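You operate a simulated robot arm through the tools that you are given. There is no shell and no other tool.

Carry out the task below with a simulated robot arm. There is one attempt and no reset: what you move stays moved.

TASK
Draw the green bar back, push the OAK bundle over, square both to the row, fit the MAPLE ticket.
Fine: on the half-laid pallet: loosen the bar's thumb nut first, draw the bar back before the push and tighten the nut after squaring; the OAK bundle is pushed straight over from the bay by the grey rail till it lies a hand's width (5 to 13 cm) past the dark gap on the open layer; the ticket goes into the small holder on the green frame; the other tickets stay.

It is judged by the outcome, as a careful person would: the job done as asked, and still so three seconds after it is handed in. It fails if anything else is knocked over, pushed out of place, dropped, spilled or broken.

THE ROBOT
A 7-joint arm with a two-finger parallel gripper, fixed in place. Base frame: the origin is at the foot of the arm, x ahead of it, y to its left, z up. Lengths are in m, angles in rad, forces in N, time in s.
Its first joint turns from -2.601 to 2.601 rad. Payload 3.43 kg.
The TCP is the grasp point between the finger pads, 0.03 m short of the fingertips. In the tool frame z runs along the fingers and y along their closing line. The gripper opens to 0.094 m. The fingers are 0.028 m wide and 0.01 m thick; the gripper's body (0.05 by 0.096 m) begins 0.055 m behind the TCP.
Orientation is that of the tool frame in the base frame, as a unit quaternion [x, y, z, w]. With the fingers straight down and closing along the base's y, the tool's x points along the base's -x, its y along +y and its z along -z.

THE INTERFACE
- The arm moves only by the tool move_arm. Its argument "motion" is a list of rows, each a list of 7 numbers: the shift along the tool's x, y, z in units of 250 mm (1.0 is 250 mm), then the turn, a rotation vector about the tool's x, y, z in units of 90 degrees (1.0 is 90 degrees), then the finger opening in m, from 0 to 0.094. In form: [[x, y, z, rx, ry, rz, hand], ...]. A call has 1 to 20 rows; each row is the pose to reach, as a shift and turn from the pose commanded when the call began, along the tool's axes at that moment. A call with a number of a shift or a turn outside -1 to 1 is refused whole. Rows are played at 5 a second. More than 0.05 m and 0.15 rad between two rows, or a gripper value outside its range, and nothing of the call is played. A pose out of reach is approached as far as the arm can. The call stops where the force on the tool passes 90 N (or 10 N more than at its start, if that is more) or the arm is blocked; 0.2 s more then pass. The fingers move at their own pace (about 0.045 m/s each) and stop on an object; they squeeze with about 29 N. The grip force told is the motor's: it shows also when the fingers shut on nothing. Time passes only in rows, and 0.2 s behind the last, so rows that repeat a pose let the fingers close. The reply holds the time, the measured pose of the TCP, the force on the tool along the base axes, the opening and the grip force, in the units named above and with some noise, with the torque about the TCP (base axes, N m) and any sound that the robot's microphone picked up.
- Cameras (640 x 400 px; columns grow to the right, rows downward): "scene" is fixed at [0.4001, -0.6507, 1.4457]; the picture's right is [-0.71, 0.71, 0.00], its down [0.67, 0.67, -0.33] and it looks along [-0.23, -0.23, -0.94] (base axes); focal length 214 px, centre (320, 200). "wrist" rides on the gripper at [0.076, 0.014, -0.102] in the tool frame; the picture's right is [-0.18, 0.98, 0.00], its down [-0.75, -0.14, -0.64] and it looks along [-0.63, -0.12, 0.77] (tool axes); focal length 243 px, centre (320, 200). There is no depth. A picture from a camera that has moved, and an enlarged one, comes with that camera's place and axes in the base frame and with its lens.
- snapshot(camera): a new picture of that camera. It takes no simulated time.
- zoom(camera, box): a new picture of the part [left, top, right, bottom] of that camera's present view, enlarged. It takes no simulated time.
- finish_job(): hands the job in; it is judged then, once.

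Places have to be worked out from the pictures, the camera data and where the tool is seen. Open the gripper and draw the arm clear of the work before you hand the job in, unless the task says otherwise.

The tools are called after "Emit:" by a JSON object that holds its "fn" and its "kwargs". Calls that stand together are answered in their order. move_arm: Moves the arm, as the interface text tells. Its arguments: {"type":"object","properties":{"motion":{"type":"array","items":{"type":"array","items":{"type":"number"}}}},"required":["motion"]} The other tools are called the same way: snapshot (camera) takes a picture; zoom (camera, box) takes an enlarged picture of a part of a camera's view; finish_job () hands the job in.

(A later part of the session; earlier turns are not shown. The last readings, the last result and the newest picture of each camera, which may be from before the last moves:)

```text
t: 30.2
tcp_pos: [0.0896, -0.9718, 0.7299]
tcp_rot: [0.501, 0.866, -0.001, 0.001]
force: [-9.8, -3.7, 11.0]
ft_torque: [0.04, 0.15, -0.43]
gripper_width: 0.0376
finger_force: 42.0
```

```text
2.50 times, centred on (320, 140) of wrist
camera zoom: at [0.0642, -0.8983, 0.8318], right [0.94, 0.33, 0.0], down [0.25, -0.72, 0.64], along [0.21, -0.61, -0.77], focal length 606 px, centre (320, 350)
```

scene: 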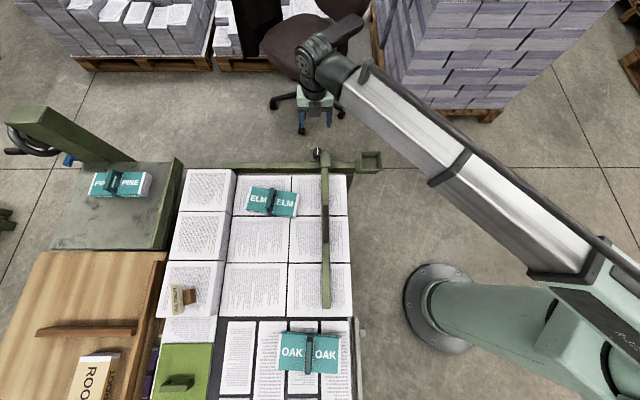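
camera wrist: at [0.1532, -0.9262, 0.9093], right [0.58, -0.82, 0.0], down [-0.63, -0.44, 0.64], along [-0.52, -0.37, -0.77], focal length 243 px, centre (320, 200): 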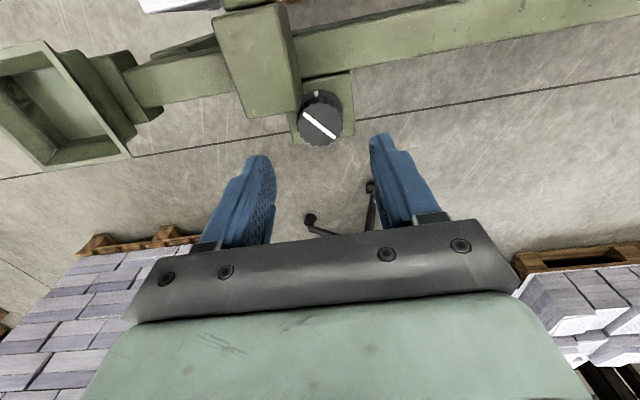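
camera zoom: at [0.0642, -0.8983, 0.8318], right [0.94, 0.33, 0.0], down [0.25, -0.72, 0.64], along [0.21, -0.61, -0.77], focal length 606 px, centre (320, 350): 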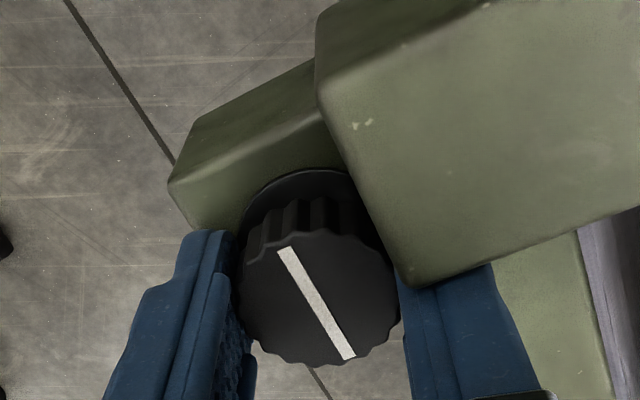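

The knob stopped turning after about 50° more (the hand slipped a little against a stop), so it is about 90° open. I test the slide again by 10 mm towards the robot side.

Emit:
{"fn": "move_arm", "kwargs": {"motion": [[0.013, -0.0035, 0, 0, 0, 0, 0.02], [0.026, -0.007, 0, 0, 0, 0, 0.02], [0.0386, -0.0104, 0, 0, 0, 0, 0.02], [0.0386, -0.0104, 0, 0, 0, 0, 0.02]]}}

Emit:
{"fn": "zoom", "kwargs": {"camera": "scene", "box": [270, 110, 390, 185]}}

```text
t: 31.2
tcp_pos: [0.0862, -0.9685, 0.7303]
tcp_rot: [0.502, 0.865, -0.004, 0.007]
force: [35.6, -43.9, 29.9]
ft_torque: [-0.21, -0.05, -0.11]
gripper_width: 0.0377
finger_force: 44.6
```

```text
5.33 times, centred on (330, 148) of scene
camera zoom: at [0.4001, -0.6507, 1.4457], right [-0.71, 0.71, 0.0], down [0.67, 0.67, -0.33], along [-0.23, -0.23, -0.94], focal length 1144 px, centre (267, 480)
```

zoom: 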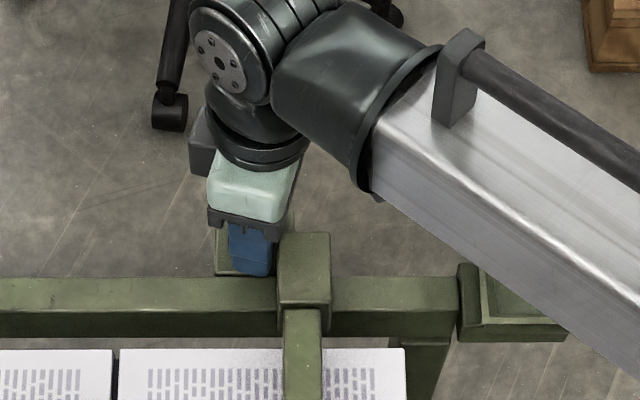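

The block and bar slid about 6 mm while the knob's plate stayed: the knob is mounted on the fixed frame and the bar now moves freely. I go back to centre, release the knob and lift.

Emit:
{"fn": "move_arm", "kwargs": {"motion": [[-0.0, 0.0, 0, 0, 0, 0, 0.02], [-0.0386, 0.0104, 0, 0, 0, 0, 0.02], [-0.0386, 0.0104, 0, 0, 0, 0, 0.05], [-0.0386, 0.0104, 0, 0, 0, 0, 0.055], [-0.0386, 0.0104, -0.1, 0, 0, 0, 0.055], [-0.0386, 0.0104, -0.25, 0, 0, 0, 0.055], [-0.0386, 0.0104, -0.4, 0, 0, 0, 0.055], [-0.0386, 0.0104, -0.4, 0, 0, 0, 0.055]]}}

Emit:
{"fn": "snapshot", "kwargs": {"camera": "wrist"}}

Emit:
{"fn": "zoom", "kwargs": {"camera": "wrist", "box": [200, 0, 440, 160]}}

Emit:
{"fn": "zoom", "kwargs": {"camera": "scene", "box": [270, 130, 390, 205]}}

```text
t: 33.0
tcp_pos: [0.0893, -0.9723, 0.8308]
tcp_rot: [0.503, 0.865, 0.0, 0.0]
force: [0.3, -0.1, -0.8]
ft_torque: [-0.01, 0.03, -0.01]
gripper_width: 0.0551
finger_force: 0.0
```

```text
taken
camera wrist: at [0.0642, -0.8986, 0.9332], right [0.94, 0.33, 0.0], down [0.25, -0.72, 0.64], along [0.21, -0.61, -0.77], focal length 243 px, centre (320, 200)
```

wrist: 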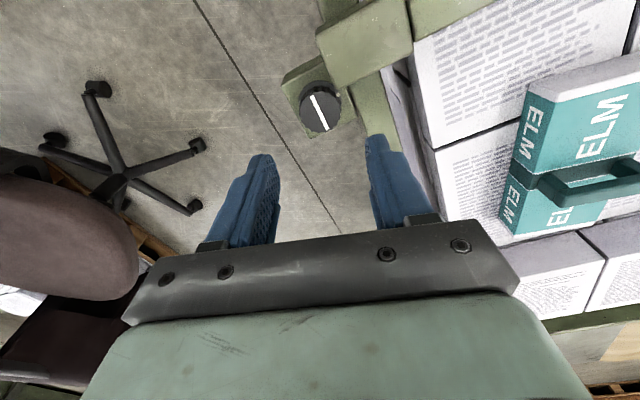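

```text
2.50 times, centred on (320, 80) of wrist
camera zoom: at [0.0642, -0.8986, 0.9332], right [0.94, 0.33, 0.0], down [0.25, -0.72, 0.64], along [0.21, -0.61, -0.77], focal length 606 px, centre (320, 500)
```

zoom: 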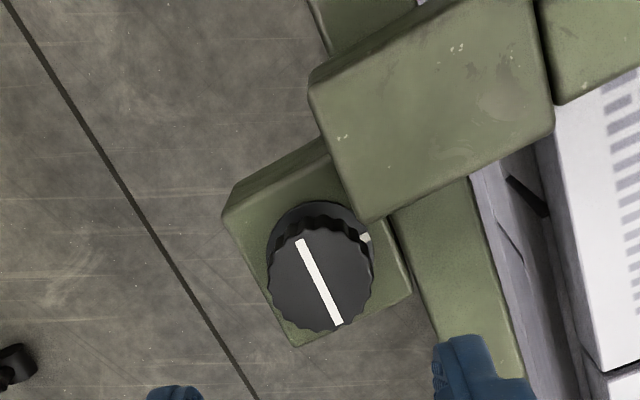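

```text
5.33 times, centred on (330, 168) of scene
camera zoom: at [0.4001, -0.6507, 1.4457], right [-0.71, 0.71, 0.0], down [0.67, 0.67, -0.33], along [-0.23, -0.23, -0.94], focal length 1144 px, centre (267, 373)
```

zoom: 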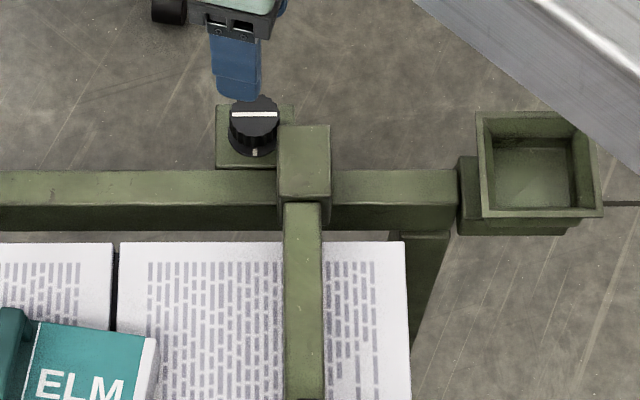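

The knob's line lies across the base mark: open by 90°. I now go to the bar's handle, turning the hand so its fingers close across the bar.

Emit:
{"fn": "move_arm", "kwargs": {"motion": [[0.0, 0.0, -0.15, 0, 0, 0, 0.07], [0.03, 0.08, -0.28, 0, 0, -0.083, 0.07], [0.06, 0.16, -0.28, 0, 0, -0.166, 0.07], [0.09, 0.24, -0.28, 0, 0, -0.249, 0.07], [0.12, 0.32, -0.28, 0, 0, -0.332, 0.07], [0.15, 0.4, -0.28, 0, 0, -0.415, 0.07], [0.18, 0.48, -0.28, 0, 0, -0.498, 0.07], [0.21, 0.55, -0.28, 0, 0, -0.58, 0.07]]}}

Emit:
{"fn": "move_arm", "kwargs": {"motion": [[-0.045, 0.075, 0, 0, 0, -0.084, 0.07], [-0.09, 0.15, 0, 0, 0, -0.168, 0.07], [-0.135, 0.225, 0, 0, 0, -0.252, 0.07], [-0.18, 0.3, 0, 0, 0, -0.336, 0.07], [-0.225, 0.375, 0, 0, 0, -0.42, 0.07], [-0.27, 0.45, 0, 0, 0, -0.504, 0.07], [-0.305, 0.513, 0, 0, 0, -0.589, 0.07], [-0.305, 0.513, 0, 0, 0, -0.589, 0.07]]}}

Emit:
{"fn": "snapshot", "kwargs": {"camera": "wrist"}}

Emit:
{"fn": "snapshot", "kwargs": {"camera": "scene"}}

```text
t: 34.8
tcp_pos: [0.1829, -0.8584, 0.8975]
tcp_rot: [0.07, 0.998, 0.0, 0.0]
force: [0.1, -0.6, -0.5]
ft_torque: [-0.01, -0.02, 0.01]
gripper_width: 0.07
finger_force: 0.0
```

```text
t: 36.6
tcp_pos: [0.276, -0.7416, 0.8989]
tcp_rot: [-0.384, 0.923, 0.0, 0.0]
force: [0.3, -1.7, 0.2]
ft_torque: [0.01, -0.02, -0.02]
gripper_width: 0.0702
finger_force: 0.1
```

```text
taken
camera wrist: at [0.2129, -0.7848, 1.0007], right [-0.57, 0.82, 0.0], down [0.63, 0.43, 0.64], along [0.53, 0.36, -0.77], focal length 243 px, centre (320, 200)
```

wrist: 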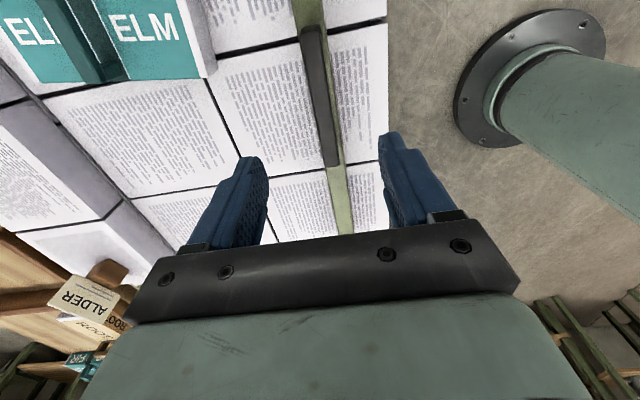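

```text
taken
```

scene: 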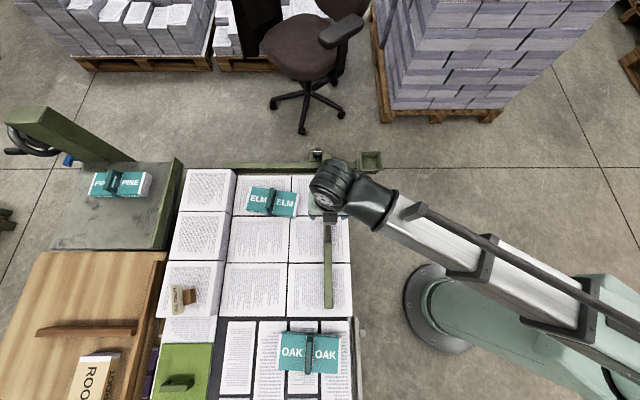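

The handle is right below the hand. I zoom in to fix its place and height.

Emit:
{"fn": "zoom", "kwargs": {"camera": "wrist", "box": [220, 0, 440, 180]}}

```text
2.22 times, centred on (330, 90) of wrist
camera zoom: at [0.2129, -0.7848, 1.0007], right [-0.57, 0.82, 0.0], down [0.63, 0.43, 0.64], along [0.53, 0.36, -0.77], focal length 539 px, centre (298, 444)
```

zoom: 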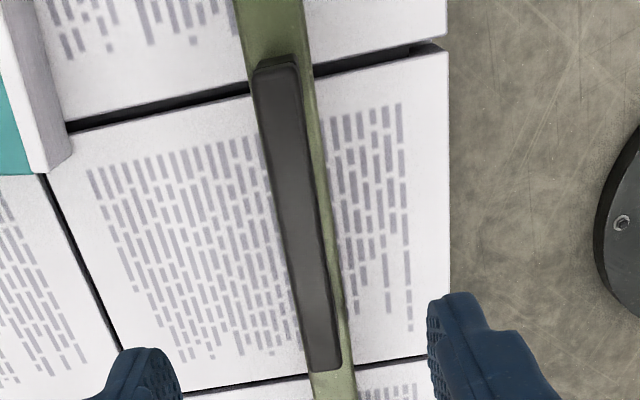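

The handle is at p≈-0.718, q≈-0.325, top z≈0.785. I lower the open fingers astride it and close.

Emit:
{"fn": "move_arm", "kwargs": {"motion": [[0, 0.004, 0.15, 0, 0, 0, 0.05], [0, 0.004, 0.3, 0, 0, 0, 0.05], [0, 0.004, 0.42, 0, 0, 0, 0.05], [0, 0.004, 0.42, 0, 0, 0, 0.05]]}}

Emit:
{"fn": "snapshot", "kwargs": {"camera": "wrist"}}

Emit:
{"fn": "zoom", "kwargs": {"camera": "scene", "box": [260, 160, 400, 250]}}

```text
t: 37.6
tcp_pos: [0.2765, -0.7416, 0.7931]
tcp_rot: [-0.382, 0.924, 0.0, 0.001]
force: [-0.1, -0.3, 0.9]
ft_torque: [-0.02, 0.0, -0.02]
gripper_width: 0.05
finger_force: 0.0
```

```text
taken
camera wrist: at [0.2126, -0.7844, 0.8954], right [-0.56, 0.83, 0.0], down [0.63, 0.43, 0.64], along [0.53, 0.36, -0.77], focal length 243 px, centre (320, 200)
```

wrist: 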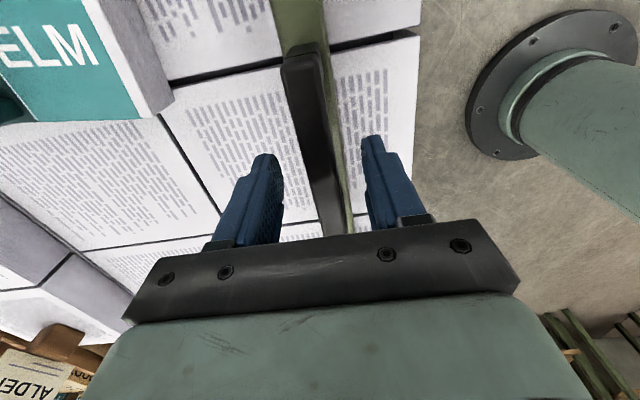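

```text
4.44 times, centred on (330, 205) of scene
camera zoom: at [0.4001, -0.6507, 1.4457], right [-0.71, 0.71, 0.0], down [0.67, 0.67, -0.33], along [-0.23, -0.23, -0.94], focal length 953 px, centre (276, 178)
```

zoom: 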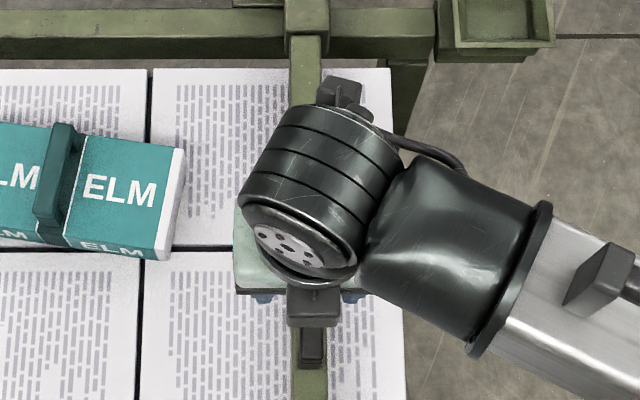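

The fingers straddle the handle. I close on it.

Emit:
{"fn": "move_arm", "kwargs": {"motion": [[0, 0, 0, 0, 0, 0, 0.0], [0, 0, 0, 0, 0, 0, 0.0], [0, 0, 0, 0, 0, 0, 0.0], [0, 0, 0, 0, 0, 0, 0.0]]}}

Emit:
{"fn": "snapshot", "kwargs": {"camera": "wrist"}}

```text
t: 38.6
tcp_pos: [0.2761, -0.7413, 0.795]
tcp_rot: [-0.382, 0.924, 0.0, 0.0]
force: [-2.7, 2.2, -2.9]
ft_torque: [-0.03, 0.07, 0.2]
gripper_width: 0.0205
finger_force: 44.9
```

```text
taken
camera wrist: at [0.2125, -0.7843, 0.8956], right [-0.56, 0.83, 0.0], down [0.63, 0.43, 0.64], along [0.53, 0.36, -0.77], focal length 243 px, centre (320, 200)
```

wrist: 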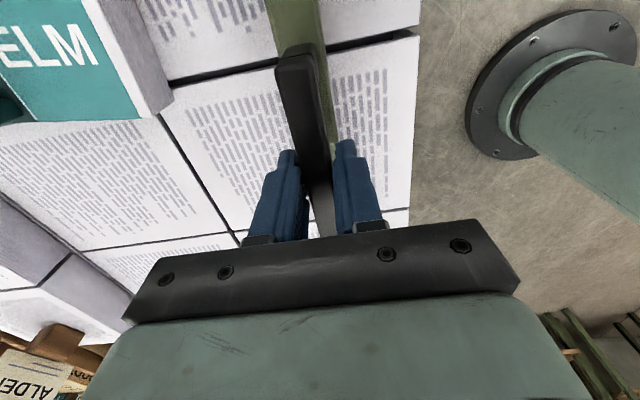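

Handle gripped (20 mm). I draw the bar back 75 mm towards the robot side in slow steps.

Emit:
{"fn": "move_arm", "kwargs": {"motion": [[0, 0.04, 0, 0, 0, 0, 0.0], [0, 0.08, 0, 0, 0, 0, 0.0], [0, 0.12, 0, 0, 0, 0, 0.0], [0, 0.16, 0, 0, 0, 0, 0.0], [0, 0.2, 0, 0, 0, 0, 0.0], [0, 0.24, 0, 0, 0, 0, 0.0], [0, 0.28, 0, 0, 0, 0, 0.0], [0, 0.3, 0, 0, 0, 0, 0.0], [0, 0.3, 0, 0, 0, 0, 0.0]]}}

Emit:
{"fn": "snapshot", "kwargs": {"camera": "scene"}}

```text
t: 40.6
tcp_pos: [0.228, -0.6924, 0.7942]
tcp_rot: [-0.383, 0.924, -0.008, 0.003]
force: [54.3, -45.8, -6.4]
ft_torque: [0.12, -0.11, 0.03]
gripper_width: 0.0204
finger_force: 44.7
```

```text
taken
```

scene: 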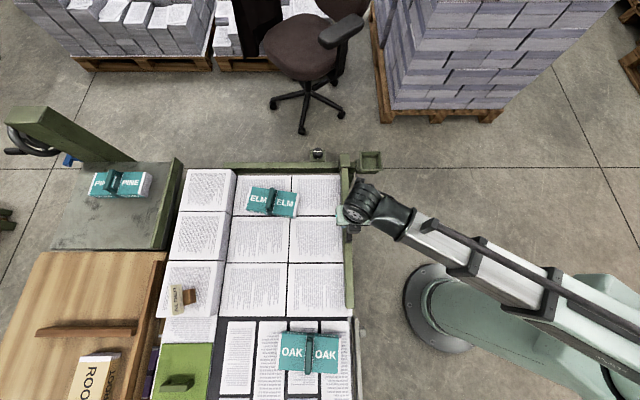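

The bar moved 68 mm and then met its end stop; its left side is now near p -0.663, clear of OAK's end at -0.686. I relax the pull, release the handle and lift.

Emit:
{"fn": "move_arm", "kwargs": {"motion": [[0, -0.022, 0, 0, 0, 0, 0.0], [0, -0.022, 0, 0, 0, 0, 0.03], [0, -0.022, 0, 0, 0, 0, 0.05], [0, -0.022, 0, 0, 0, 0, 0.05], [0, -0.022, -0.1, 0, 0, 0, 0.05], [0, -0.022, -0.28, 0, 0, 0, 0.06], [0, -0.022, -0.45, 0, 0, 0, 0.06], [0, -0.022, -0.6, 0, 0, 0, 0.06]]}}

Emit:
{"fn": "snapshot", "kwargs": {"camera": "wrist"}}

Emit:
{"fn": "zoom", "kwargs": {"camera": "scene", "box": [220, 260, 400, 400]}}

```text
t: 42.4
tcp_pos: [0.2261, -0.693, 0.9427]
tcp_rot: [-0.381, 0.925, 0.0, 0.0]
force: [0.4, 0.0, 0.3]
ft_torque: [-0.01, 0.02, 0.04]
gripper_width: 0.06
finger_force: 0.0
```

```text
taken
camera wrist: at [0.1618, -0.7361, 1.0439], right [-0.56, 0.83, 0.0], down [0.63, 0.43, 0.64], along [0.53, 0.36, -0.77], focal length 243 px, centre (320, 200)
```

wrist: 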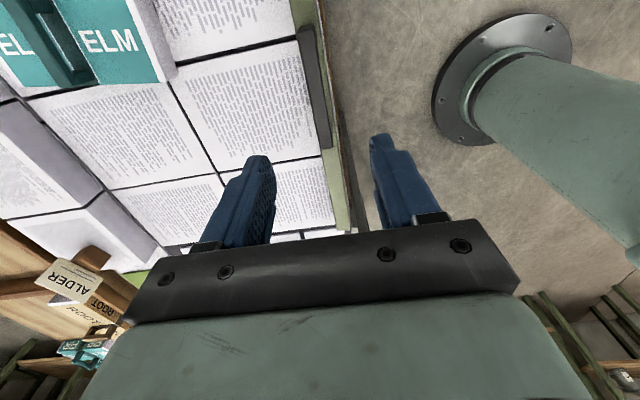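

```text
2.86 times, centred on (310, 330) of scene
camera zoom: at [0.4001, -0.6507, 1.4457], right [-0.71, 0.71, 0.0], down [0.67, 0.67, -0.33], along [-0.23, -0.23, -0.94], focal length 613 px, centre (349, -171)
```

zoom: 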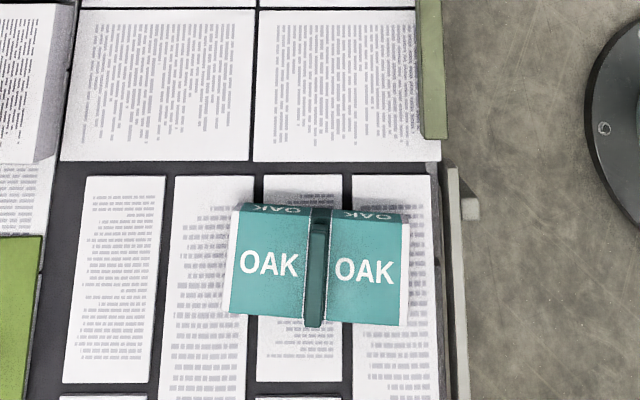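

The bar is clear of OAK's path. I move over the bay to measure OAK's pose and height accurately before pushing.

Emit:
{"fn": "move_arm", "kwargs": {"motion": [[-0.15, -0.06, 0, 0, 0, 0, 0.094], [-0.33, -0.12, 0, 0, 0, 0, 0.094], [-0.5, -0.18, 0, 0, 0, 0, 0.094], [-0.67, -0.24, 0, 0, 0, 0, 0.094], [-0.85, -0.3, 0, 0, 0, 0, 0.094], [-1.0, -0.36, 0, 0, 0, 0, 0.094]]}}

Emit:
{"fn": "move_arm", "kwargs": {"motion": [[-0.15, -0.06, 0, 0, 0, 0, 0.094], [-0.3, -0.12, 0, 0, 0, 0, 0.094], [-0.44, -0.14, 0, 0, 0, 0, 0.094], [-0.44, -0.14, 0, 0, 0, 0, 0.094]]}}

Emit:
{"fn": "snapshot", "kwargs": {"camera": "wrist"}}

Emit:
{"fn": "zoom", "kwargs": {"camera": "wrist", "box": [200, 0, 440, 160]}}

```text
t: 43.8
tcp_pos: [0.468, -0.5769, 0.9462]
tcp_rot: [-0.381, 0.925, 0.0, 0.0]
force: [0.8, 0.5, -0.1]
ft_torque: [0.01, -0.01, 0.03]
gripper_width: 0.0941
finger_force: 0.0
```

```text
t: 44.8
tcp_pos: [0.57, -0.5258, 0.9466]
tcp_rot: [-0.382, 0.924, 0.0, 0.0]
force: [-0.6, 0.3, 0.0]
ft_torque: [0.01, -0.03, 0.02]
gripper_width: 0.0942
finger_force: 0.0
```

```text
taken
camera wrist: at [0.5068, -0.5695, 1.0474], right [-0.56, 0.83, 0.0], down [0.63, 0.43, 0.64], along [0.53, 0.36, -0.77], focal length 243 px, centre (320, 200)
```

wrist: 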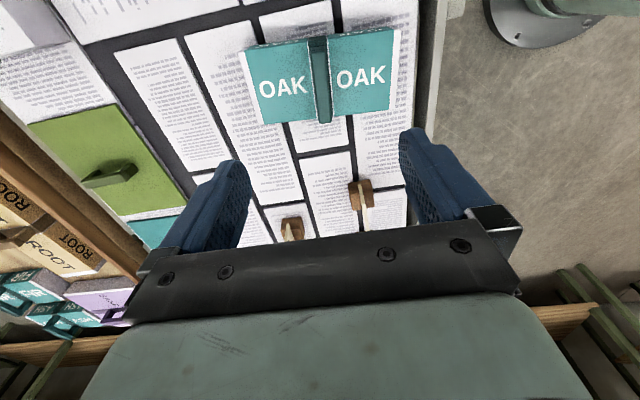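

```text
2.50 times, centred on (320, 80) of wrist
camera zoom: at [0.5068, -0.5695, 1.0474], right [-0.56, 0.83, 0.0], down [0.63, 0.43, 0.64], along [0.53, 0.36, -0.77], focal length 606 px, centre (320, 500)
```

zoom: 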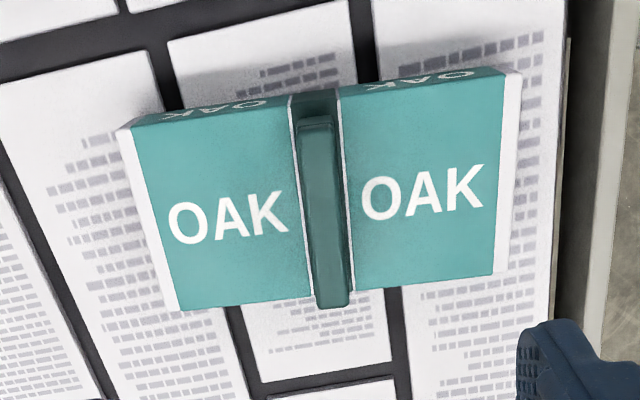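

OAK: centre p≈-0.774, q≈0.033, yaw about 4°, top z≈0.736, so the bay is level with the open layer. I zoom on the dark gap to fix its edges.

Emit:
{"fn": "zoom", "kwargs": {"camera": "wrist", "box": [60, 0, 260, 120]}}

Emit:
{"fn": "zoom", "kwargs": {"camera": "scene", "box": [220, 280, 370, 370]}}

```text
3.20 times, centred on (160, 60) of wrist
camera zoom: at [0.5068, -0.5695, 1.0474], right [-0.56, 0.83, 0.0], down [0.63, 0.43, 0.64], along [0.53, 0.36, -0.77], focal length 776 px, centre (832, 648)
```

zoom: 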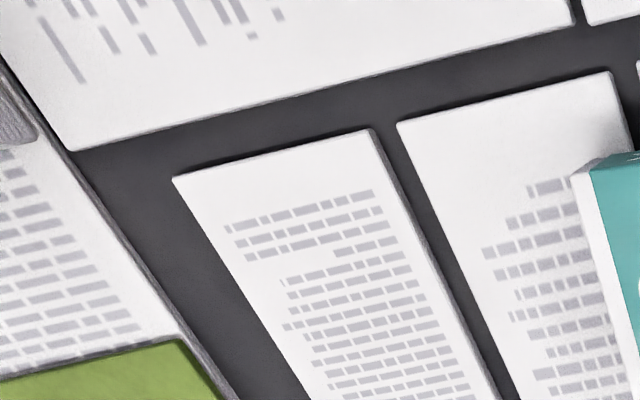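

```text
4.27 times, centred on (295, 325) of scene
camera zoom: at [0.4001, -0.6507, 1.4457], right [-0.71, 0.71, 0.0], down [0.67, 0.67, -0.33], along [-0.23, -0.23, -0.94], focal length 915 px, centre (427, -333)
```

zoom: 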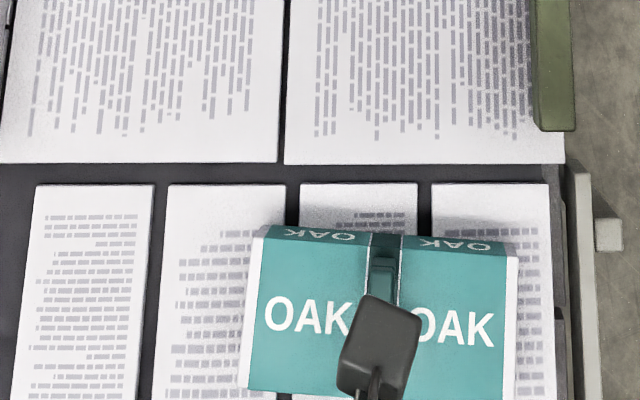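

The open layer's edge is at q≈-0.0527 and the gap is about 15 mm wide. I place the open fingers behind OAK's near face (q 0.115), symmetric about its centre, and descend with the tips about 1 cm above the bay.

Emit:
{"fn": "move_arm", "kwargs": {"motion": [[-0.17, 0.0, 0, 0, 0, 0, 0.094], [-0.34, 0.004, 0, 0, 0, 0, 0.094], [-0.34, 0.004, 0.16, 0, 0, 0, 0.094], [-0.34, 0.004, 0.32, 0, 0, 0, 0.094], [-0.34, 0.004, 0.48, 0, 0, 0, 0.094], [-0.34, 0.004, 0.62, 0, 0, 0, 0.094], [-0.34, 0.004, 0.62, 0, 0, 0, 0.094]]}}

Emit:
{"fn": "snapshot", "kwargs": {"camera": "wrist"}}

Emit:
{"fn": "snapshot", "kwargs": {"camera": "scene"}}

```text
t: 46.4
tcp_pos: [0.6311, -0.4657, 0.7879]
tcp_rot: [-0.382, 0.924, 0.001, 0.001]
force: [-0.7, 0.7, -0.2]
ft_torque: [0.04, 0.03, 0.0]
gripper_width: 0.094
finger_force: 0.1
```

```text
taken
camera wrist: at [0.5678, -0.5097, 0.8909], right [-0.56, 0.83, 0.0], down [0.63, 0.43, 0.64], along [0.53, 0.36, -0.77], focal length 243 px, centre (320, 200)
```

wrist: 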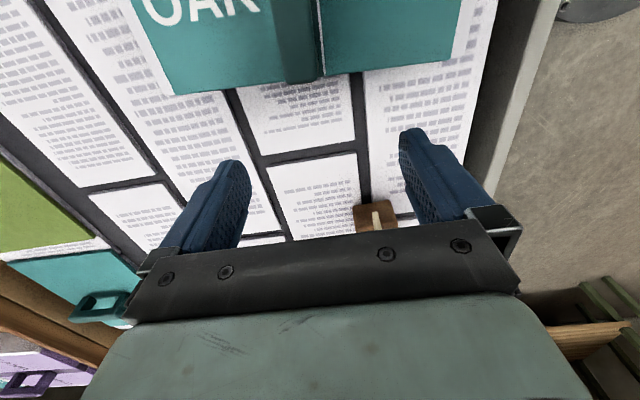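

```text
taken
```

scene: 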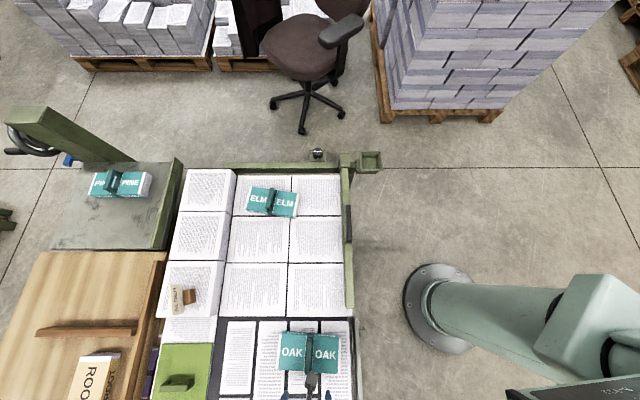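

All clear. I descend the last 46 mm.

Emit:
{"fn": "move_arm", "kwargs": {"motion": [[0, 0.0, 0.06, 0, 0, 0, 0.094], [0, 0.004, 0.12, 0, 0, 0, 0.094], [0, 0.006, 0.18, 0, 0, 0, 0.094], [0, 0.006, 0.18, 0, 0, 0, 0.094]]}}

Emit:
{"fn": "snapshot", "kwargs": {"camera": "wrist"}}

```text
t: 47.4
tcp_pos: [0.63, -0.4637, 0.7443]
tcp_rot: [-0.382, 0.924, 0.0, 0.0]
force: [0.0, -0.6, -0.1]
ft_torque: [0.03, 0.0, -0.01]
gripper_width: 0.0942
finger_force: 0.0
```

```text
taken
camera wrist: at [0.5658, -0.5076, 0.8456], right [-0.56, 0.83, 0.0], down [0.63, 0.43, 0.64], along [0.53, 0.36, -0.77], focal length 243 px, centre (320, 200)
```

wrist: 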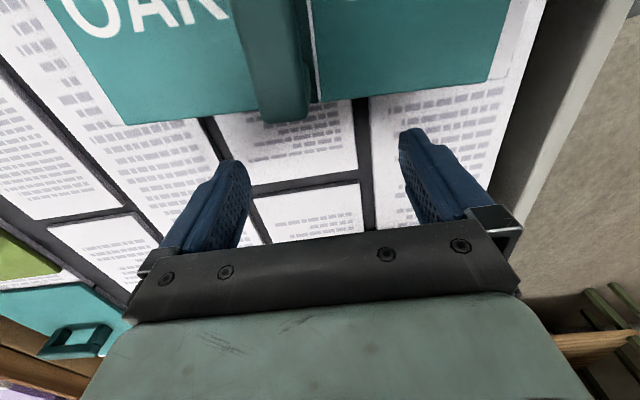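

The fingers are at q 0.118, centred on OAK. I start the push slowly and check that OAK follows squarely.

Emit:
{"fn": "move_arm", "kwargs": {"motion": [[0.05, 0, 0, 0, 0, 0, 0.094], [0.1, 0, 0, 0, 0, 0, 0.094], [0.14, 0, 0, 0, 0, 0, 0.094], [0.18, 0, 0, 0, 0, 0, 0.094], [0.22, 0, 0, 0, 0, 0, 0.094], [0.26, 0, 0, 0, 0, 0, 0.094], [0.3, 0, 0, 0, 0, 0, 0.094]]}}

Emit:
{"fn": "snapshot", "kwargs": {"camera": "wrist"}}

Emit:
{"fn": "zoom", "kwargs": {"camera": "scene", "box": [220, 260, 400, 400]}}

```text
t: 49.0
tcp_pos: [0.5742, -0.5174, 0.7449]
tcp_rot: [-0.382, 0.924, 0.0, 0.0]
force: [1.0, 0.8, 0.3]
ft_torque: [-0.03, -0.07, 0.06]
gripper_width: 0.094
finger_force: 0.0
```

```text
taken
camera wrist: at [0.5108, -0.5598, 0.846], right [-0.56, 0.83, 0.0], down [0.63, 0.43, 0.64], along [0.53, 0.36, -0.77], focal length 243 px, centre (320, 200)
```

wrist: 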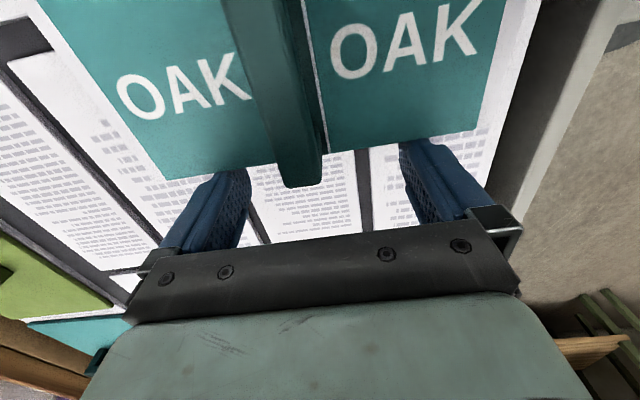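

```text
2.86 times, centred on (310, 330) of scene
camera zoom: at [0.4001, -0.6507, 1.4457], right [-0.71, 0.71, 0.0], down [0.67, 0.67, -0.33], along [-0.23, -0.23, -0.94], focal length 613 px, centre (349, -171)
```

zoom: 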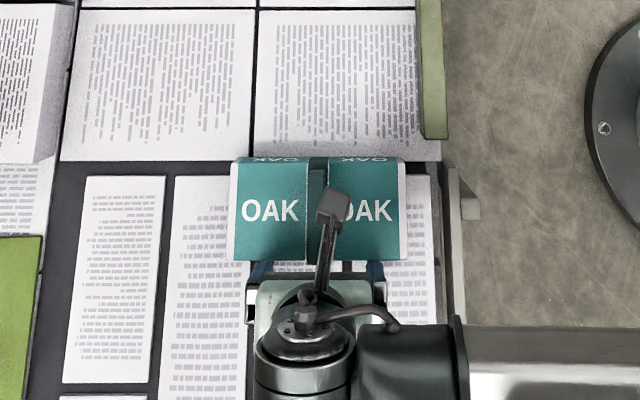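

OAK follows squarely with about 1 N. I push on across the gap in small steps.

Emit:
{"fn": "move_arm", "kwargs": {"motion": [[0.05, 0, 0, 0, 0, 0, 0.094], [0.1, 0, 0, 0, 0, 0, 0.094], [0.15, 0, 0, 0, 0, 0, 0.094], [0.2, 0, 0, 0, 0, 0, 0.094], [0.25, 0, 0, 0, 0, 0, 0.094], [0.3, 0, 0, 0, 0, 0, 0.094], [0.35, 0, 0, 0, 0, 0, 0.094], [0.4, 0, 0, 0, 0, 0, 0.094]]}}

Emit:
{"fn": "snapshot", "kwargs": {"camera": "wrist"}}

Emit:
{"fn": "zoom", "kwargs": {"camera": "scene", "box": [220, 220, 400, 360]}}

```text
t: 50.8
tcp_pos: [0.5049, -0.5891, 0.7442]
tcp_rot: [-0.382, 0.924, 0.001, 0.0]
force: [0.3, 0.9, 1.3]
ft_torque: [-0.01, -0.04, -0.01]
gripper_width: 0.0941
finger_force: 0.0
```

```text
taken
camera wrist: at [0.4413, -0.6314, 0.8458], right [-0.56, 0.83, 0.0], down [0.63, 0.43, 0.64], along [0.53, 0.36, -0.77], focal length 243 px, centre (320, 200)
```

wrist: 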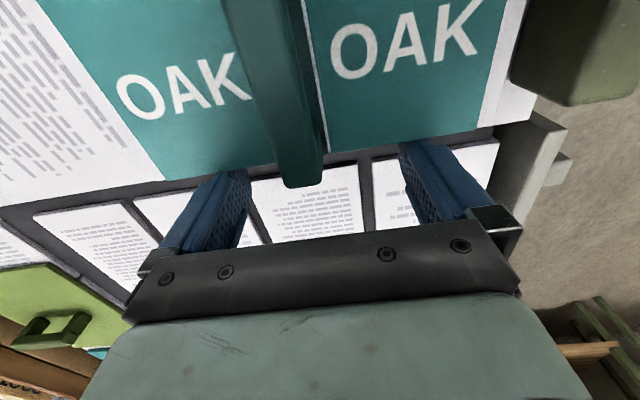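

```text
2.86 times, centred on (310, 290) of scene
camera zoom: at [0.4001, -0.6507, 1.4457], right [-0.71, 0.71, 0.0], down [0.67, 0.67, -0.33], along [-0.23, -0.23, -0.94], focal length 613 px, centre (349, -57)
```

zoom: 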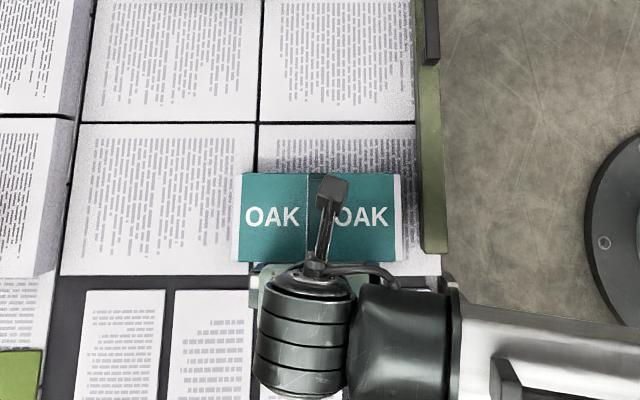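

OAK is across the gap and square; its near edge is at q≈-0.0735 (2 cm past). I push 46 mm more, to about 6.7 cm past the gap, then back off.

Emit:
{"fn": "move_arm", "kwargs": {"motion": [[0.05, 0, 0, 0, 0, 0, 0.094], [0.1, 0, 0, 0, 0, 0, 0.094], [0.15, 0, 0, 0, 0, 0, 0.094], [0.188, 0, 0, 0, 0, 0, 0.094], [0.188, 0, 0, 0, 0, 0, 0.094], [0.1, 0, 0, 0, 0, 0, 0.094], [-0.05, 0, 0, 0, 0, 0, 0.094], [-0.15, 0, -0.1, 0, 0, 0, 0.094], [-0.15, 0, -0.28, 0, 0, 0, 0.094], [-0.15, 0, -0.45, 0, 0, 0, 0.094], [-0.15, 0, -0.6, 0, 0, 0, 0.094]]}}

Emit:
{"fn": "snapshot", "kwargs": {"camera": "wrist"}}

Emit:
{"fn": "snapshot", "kwargs": {"camera": "scene"}}

```text
t: 53.2
tcp_pos: [0.5309, -0.5619, 0.8955]
tcp_rot: [-0.382, 0.924, 0.0, -0.001]
force: [-0.3, 0.0, 0.8]
ft_torque: [-0.03, 0.02, 0.01]
gripper_width: 0.0942
finger_force: 0.1
```

```text
taken
camera wrist: at [0.4676, -0.6056, 0.9976], right [-0.56, 0.83, 0.0], down [0.63, 0.43, 0.64], along [0.53, 0.36, -0.77], focal length 243 px, centre (320, 200)
```

wrist: 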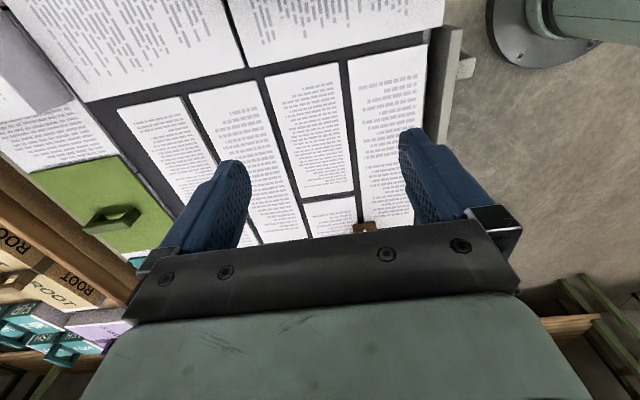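

```text
taken
```

scene: 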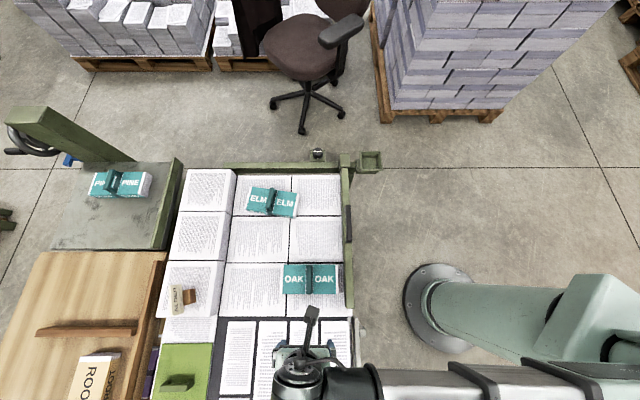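

OAK now lies on the open layer. I move back over it to check its position and yaw, on the way to the handle.

Emit:
{"fn": "move_arm", "kwargs": {"motion": [[0.15, 0.05, -0.05, 0, 0, 0, 0.06], [0.32, 0.1, -0.1, 0, 0, 0, 0.06], [0.48, 0.15, -0.1, 0, 0, 0, 0.06], [0.64, 0.15, -0.1, 0, 0, 0, 0.06], [0.64, 0.15, -0.1, 0, 0, 0, 0.06]]}}

Emit:
{"fn": "zoom", "kwargs": {"camera": "wrist", "box": [160, 0, 460, 200]}}

Emit:
{"fn": "zoom", "kwargs": {"camera": "scene", "box": [250, 240, 370, 330]}}

```text
t: 54.4
tcp_pos: [0.3909, -0.6469, 0.919]
tcp_rot: [-0.382, 0.924, 0.001, 0.0]
force: [0.0, 0.6, -0.2]
ft_torque: [-0.01, -0.01, 0.02]
gripper_width: 0.0602
finger_force: 0.1
```

```text
2.00 times, centred on (310, 100) of wrist
camera zoom: at [0.3269, -0.6901, 1.0213], right [-0.56, 0.83, 0.0], down [0.63, 0.43, 0.64], along [0.53, 0.36, -0.77], focal length 485 px, centre (340, 400)
```

zoom: 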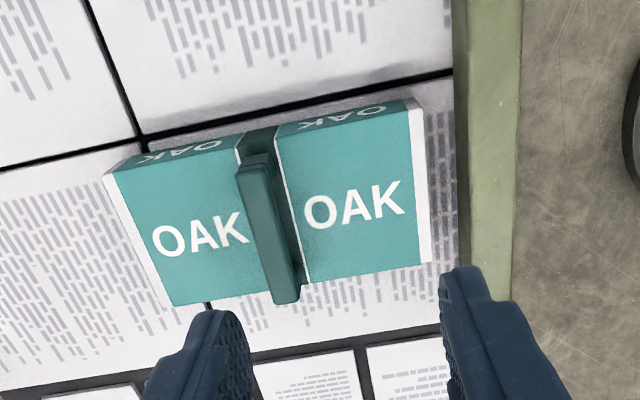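

```text
4.44 times, centred on (310, 285) of scene
camera zoom: at [0.4001, -0.6507, 1.4457], right [-0.71, 0.71, 0.0], down [0.67, 0.67, -0.33], along [-0.23, -0.23, -0.94], focal length 953 px, centre (364, -178)
```

zoom: 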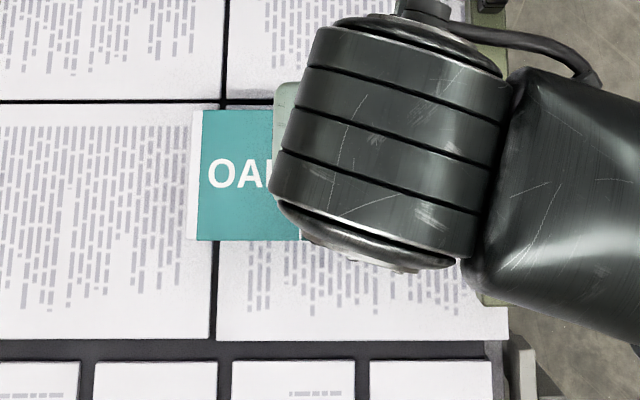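

OAK is at p -0.862…-0.686, q -0.205…-0.122, yaw under 1°, about 7 cm past the gap. Now to the handle of the bar.

Emit:
{"fn": "move_arm", "kwargs": {"motion": [[0.15, 0.08, 0, 0, 0, 0, 0.055], [0.3, 0.16, 0, 0, 0, 0, 0.055], [0.45, 0.25, 0, 0, 0, 0, 0.055], [0.576, 0.337, 0, 0, 0, 0, 0.055], [0.576, 0.337, 0, 0, 0, 0, 0.055]]}}

Emit:
{"fn": "snapshot", "kwargs": {"camera": "wrist"}}

```text
t: 55.6
tcp_pos: [0.2302, -0.6904, 0.9164]
tcp_rot: [-0.382, 0.924, 0.0, 0.0]
force: [-0.3, -0.6, 1.0]
ft_torque: [0.02, -0.01, 0.0]
gripper_width: 0.0549
finger_force: 0.1
```

```text
taken
camera wrist: at [0.1664, -0.7334, 1.018], right [-0.56, 0.83, 0.0], down [0.63, 0.43, 0.64], along [0.53, 0.36, -0.77], focal length 243 px, centre (320, 200)
```

wrist: 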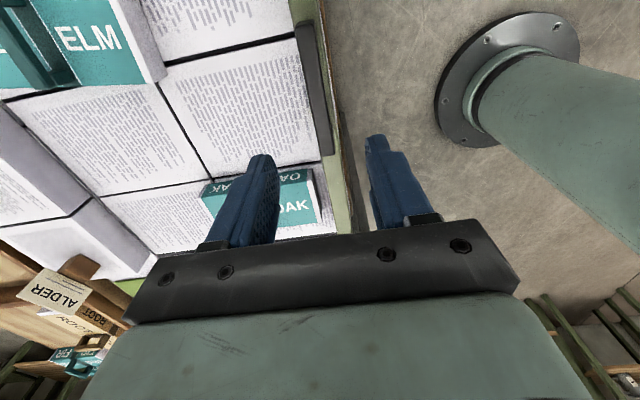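

I zoom to measure the handle's offset before descending.

Emit:
{"fn": "zoom", "kwargs": {"camera": "wrist", "box": [220, 0, 440, 180]}}

```text
2.22 times, centred on (330, 90) of wrist
camera zoom: at [0.1664, -0.7334, 1.018], right [-0.56, 0.83, 0.0], down [0.63, 0.43, 0.64], along [0.53, 0.36, -0.77], focal length 539 px, centre (298, 444)
```

zoom: 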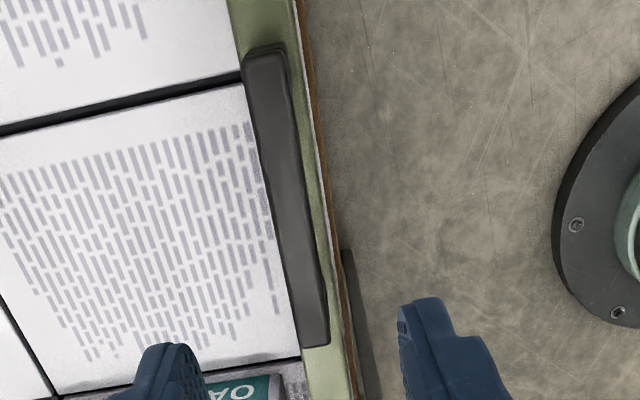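

The handle is at p -0.6516, q -0.328: centred under the hand. I descend and close on it.

Emit:
{"fn": "move_arm", "kwargs": {"motion": [[0, 0, 0.17, 0, 0, 0, 0.055], [0, 0, 0.34, 0, 0, 0, 0.055], [0, 0, 0.49, 0, 0, 0, 0.055], [0, 0, 0.49, 0, 0, 0, 0.055], [0, 0, 0.49, 0, 0, 0, 0.0], [0, 0, 0.49, 0, 0, 0, 0.0], [0, 0, 0.49, 0, 0, 0, 0.0], [0, 0, 0.49, 0, 0, 0, 0.0]]}}

Emit:
{"fn": "snapshot", "kwargs": {"camera": "wrist"}}

```text
t: 57.4
tcp_pos: [0.2309, -0.6912, 0.7944]
tcp_rot: [-0.382, 0.924, -0.001, 0.001]
force: [11.8, -10.5, -1.3]
ft_torque: [-0.15, 0.08, 0.12]
gripper_width: 0.0202
finger_force: 45.2
```

```text
taken
camera wrist: at [0.1672, -0.7341, 0.8969], right [-0.56, 0.83, 0.0], down [0.63, 0.43, 0.64], along [0.53, 0.36, -0.77], focal length 243 px, centre (320, 200)
```

wrist: 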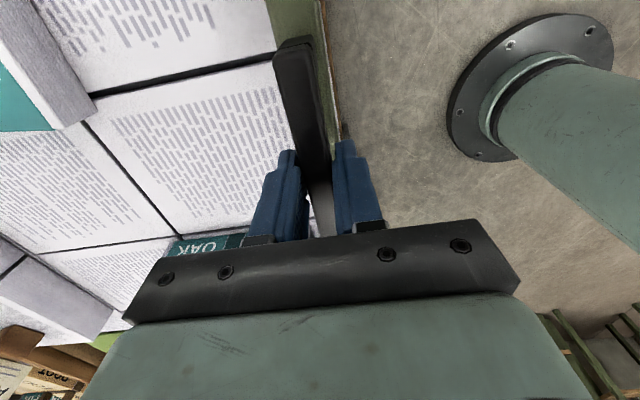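

Gripped. I slide the bar slowly towards the row: first 120 mm, taking OAK along, then check.

Emit:
{"fn": "move_arm", "kwargs": {"motion": [[0, -0.05, 0, 0, 0, 0, 0.0], [0, -0.1, 0, 0, 0, 0, 0.0], [0, -0.15, 0, 0, 0, 0, 0.0], [0, -0.2, 0, 0, 0, 0, 0.0], [0, -0.25, 0, 0, 0, 0, 0.0], [0, -0.3, 0, 0, 0, 0, 0.0], [0, -0.35, 0, 0, 0, 0, 0.0], [0, -0.4, 0, 0, 0, 0, 0.0], [0, -0.44, 0, 0, 0, 0, 0.0], [0, -0.48, 0, 0, 0, 0, 0.0]]}}

Emit:
{"fn": "snapshot", "kwargs": {"camera": "scene"}}

Emit:
{"fn": "snapshot", "kwargs": {"camera": "wrist"}}

```text
t: 59.6
tcp_pos: [0.3167, -0.7752, 0.7984]
tcp_rot: [-0.382, 0.924, -0.001, 0.0]
force: [-3.0, -1.9, 9.9]
ft_torque: [0.79, -0.04, 0.53]
gripper_width: 0.0156
finger_force: 44.8
```

```text
taken
```

scene: 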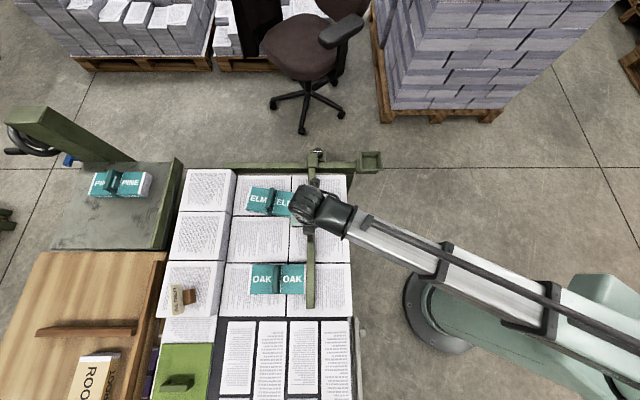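

```text
taken
camera wrist: at [0.2523, -0.8183, 0.8998], right [-0.56, 0.83, 0.0], down [0.63, 0.43, 0.64], along [0.53, 0.36, -0.77], focal length 243 px, centre (320, 200)
```

wrist: 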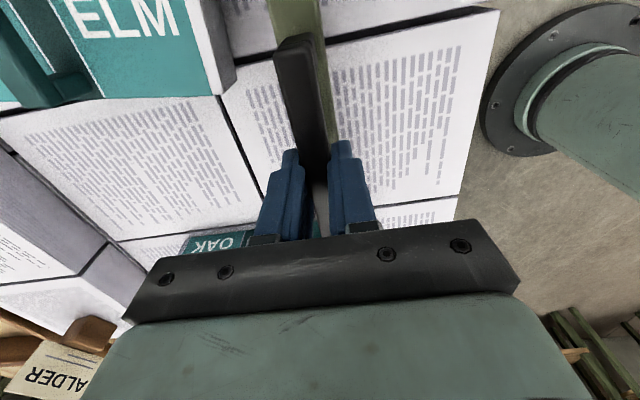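

The bar and OAK moved along, but the grip narrowed to 15.6 mm and rose 4 mm, so the fingers are creeping up the handle. I zoom in before regripping.

Emit:
{"fn": "zoom", "kwargs": {"camera": "wrist", "box": [220, 20, 420, 240]}}

Emit:
{"fn": "zoom", "kwargs": {"camera": "scene", "box": [230, 140, 370, 320]}}

```text
1.82 times, centred on (320, 130) of wrist
camera zoom: at [0.2523, -0.8183, 0.8998], right [-0.56, 0.83, 0.0], down [0.63, 0.43, 0.64], along [0.53, 0.36, -0.77], focal length 441 px, centre (320, 327)
```

zoom: 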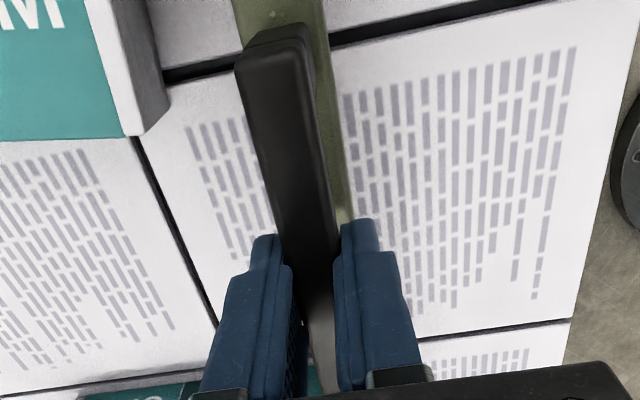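

```text
2.22 times, centred on (300, 230) of scene
camera zoom: at [0.4001, -0.6507, 1.4457], right [-0.71, 0.71, 0.0], down [0.67, 0.67, -0.33], along [-0.23, -0.23, -0.94], focal length 477 px, centre (364, 133)
```

zoom: 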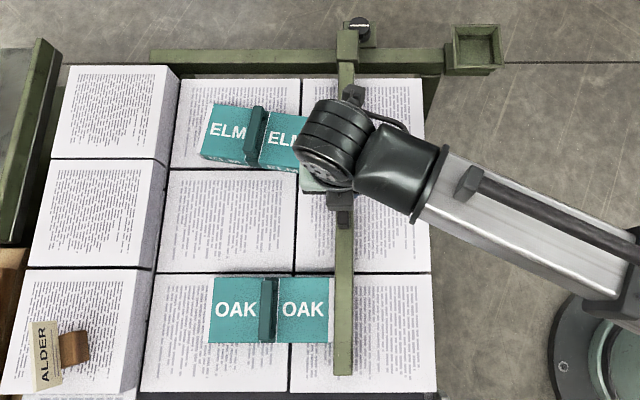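

OAK's end is flush on the bar. I regrip the handle a little lower for a firmer hold.

Emit:
{"fn": "move_arm", "kwargs": {"motion": [[0, 0, 0, 0, 0, 0, 0.05], [0, 0, 0, 0, 0, 0, 0.05], [0, 0, 0.02, 0, 0, 0, 0.05], [0, 0, 0.036, 0, 0, 0, 0.05], [0, 0, 0.036, 0, 0, 0, 0.05]]}}

Emit:
{"fn": "snapshot", "kwargs": {"camera": "wrist"}}

```text
t: 60.8
tcp_pos: [0.3158, -0.7749, 0.7866]
tcp_rot: [-0.382, 0.924, 0.0, 0.0]
force: [0.3, 0.9, 0.1]
ft_torque: [0.02, -0.01, -0.03]
gripper_width: 0.0503
finger_force: 0.0
```

```text
taken
camera wrist: at [0.2512, -0.8185, 0.8893], right [-0.56, 0.83, 0.0], down [0.63, 0.43, 0.64], along [0.53, 0.36, -0.77], focal length 243 px, centre (320, 200)
```

wrist: 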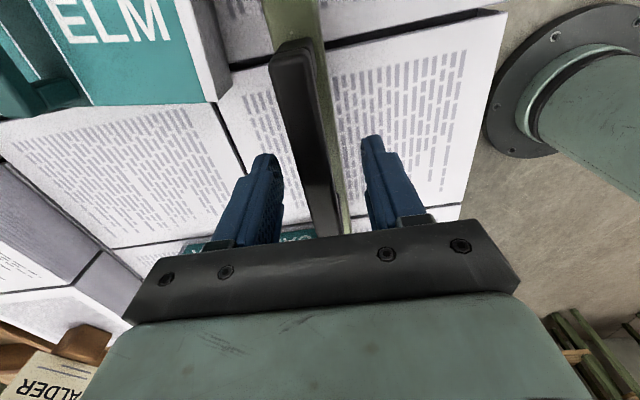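

The fingers straddle the handle 8 mm lower; I close again.

Emit:
{"fn": "move_arm", "kwargs": {"motion": [[0, 0, 0, 0, 0, 0, 0.0], [0, 0, 0, 0, 0, 0, 0.0], [0, 0, 0, 0, 0, 0, 0.0], [0, 0, 0, 0, 0, 0, 0.0]]}}

Emit:
{"fn": "snapshot", "kwargs": {"camera": "wrist"}}

```text
t: 61.8
tcp_pos: [0.3141, -0.7751, 0.7879]
tcp_rot: [-0.382, 0.924, 0.0, 0.0]
force: [1.3, -1.9, -0.7]
ft_torque: [0.0, -0.01, 0.23]
gripper_width: 0.0206
finger_force: 45.4
```

```text
taken
camera wrist: at [0.2514, -0.8187, 0.8894], right [-0.56, 0.83, 0.0], down [0.63, 0.43, 0.64], along [0.53, 0.36, -0.77], focal length 243 px, centre (320, 200)
```

wrist: 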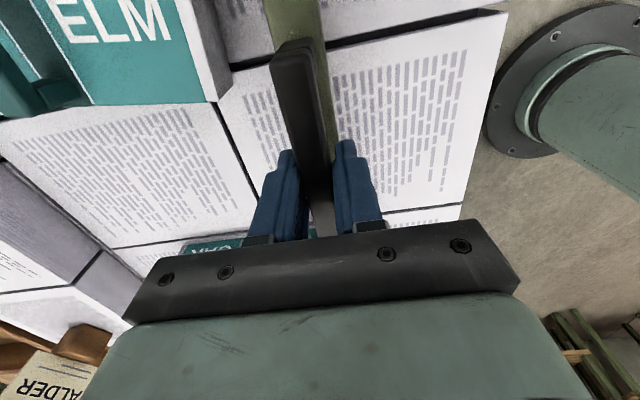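

Firm grip again (20.6 mm). I move on 30 mm, up to about ELM's first contact, and read the force.

Emit:
{"fn": "move_arm", "kwargs": {"motion": [[0, -0.03, 0, 0, 0, 0, 0.0], [0, -0.06, 0, 0, 0, 0, 0.0], [0, -0.09, 0, 0, 0, 0, 0.0], [0, -0.12, 0, 0, 0, 0, 0.0], [0, -0.15, 0, 0, 0, 0, 0.0]]}}

Emit:
{"fn": "zoom", "kwargs": {"camera": "scene", "box": [160, 140, 370, 320]}}

```text
t: 63.0
tcp_pos: [0.3421, -0.802, 0.7866]
tcp_rot: [-0.382, 0.924, 0.0, 0.0]
force: [2.3, 7.9, -11.4]
ft_torque: [-0.57, 0.75, 0.2]
gripper_width: 0.0203
finger_force: 45.3
```

```text
2.22 times, centred on (265, 230) of scene
camera zoom: at [0.4001, -0.6507, 1.4457], right [-0.71, 0.71, 0.0], down [0.67, 0.67, -0.33], along [-0.23, -0.23, -0.94], focal length 477 px, centre (442, 133)
```

zoom: 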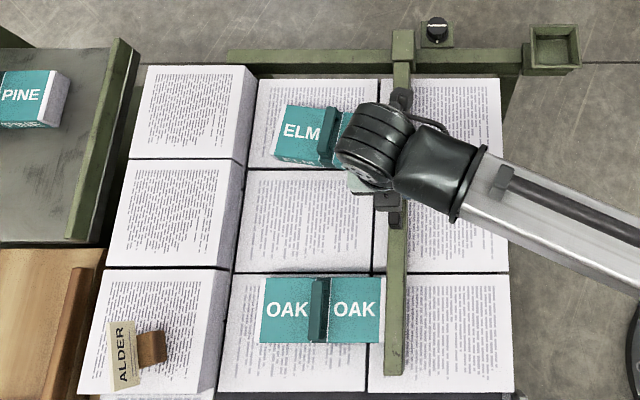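

Force is low (4 N). ELM is just being met; I continue 25 mm.

Emit:
{"fn": "move_arm", "kwargs": {"motion": [[0, -0.02, 0, 0, 0, 0, 0.0], [0, -0.04, 0, 0, 0, 0, 0.0], [0, -0.06, 0, 0, 0, 0, 0.0], [0, -0.08, 0, 0, 0, 0, 0.0], [0, -0.1, 0, 0, 0, 0, 0.0]]}}

Emit:
{"fn": "snapshot", "kwargs": {"camera": "wrist"}}

Emit:
{"fn": "zoom", "kwargs": {"camera": "scene", "box": [160, 140, 370, 320]}}

```text
t: 64.2
tcp_pos: [0.3587, -0.8195, 0.7882]
tcp_rot: [-0.382, 0.924, 0.0, 0.0]
force: [-2.9, 3.3, -7.2]
ft_torque: [0.9, -0.72, 0.19]
gripper_width: 0.0202
finger_force: 44.9
```

```text
taken
camera wrist: at [0.295, -0.8623, 0.8894], right [-0.56, 0.83, 0.0], down [0.63, 0.43, 0.64], along [0.53, 0.36, -0.77], focal length 243 px, centre (320, 200)
```

wrist: 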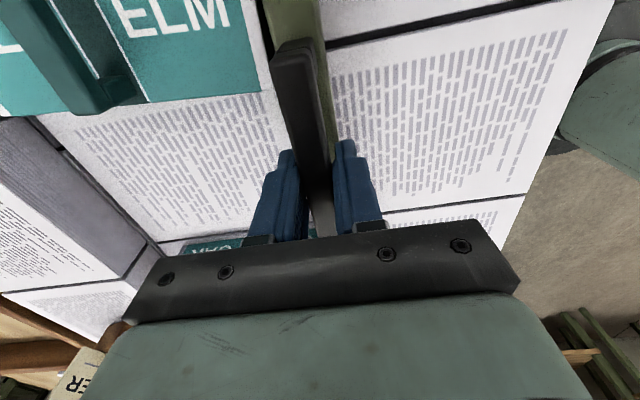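

```text
2.22 times, centred on (265, 230) of scene
camera zoom: at [0.4001, -0.6507, 1.4457], right [-0.71, 0.71, 0.0], down [0.67, 0.67, -0.33], along [-0.23, -0.23, -0.94], focal length 477 px, centre (442, 133)
```

zoom: 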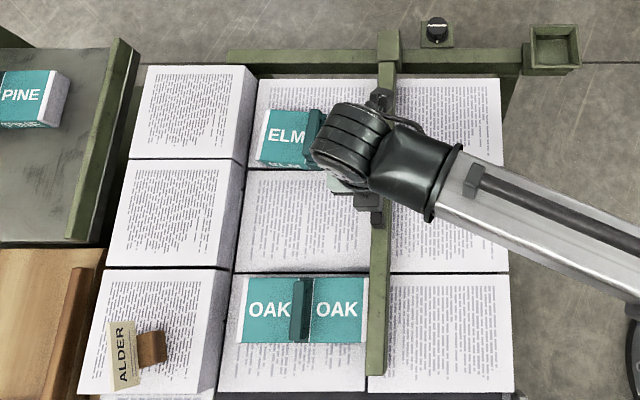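

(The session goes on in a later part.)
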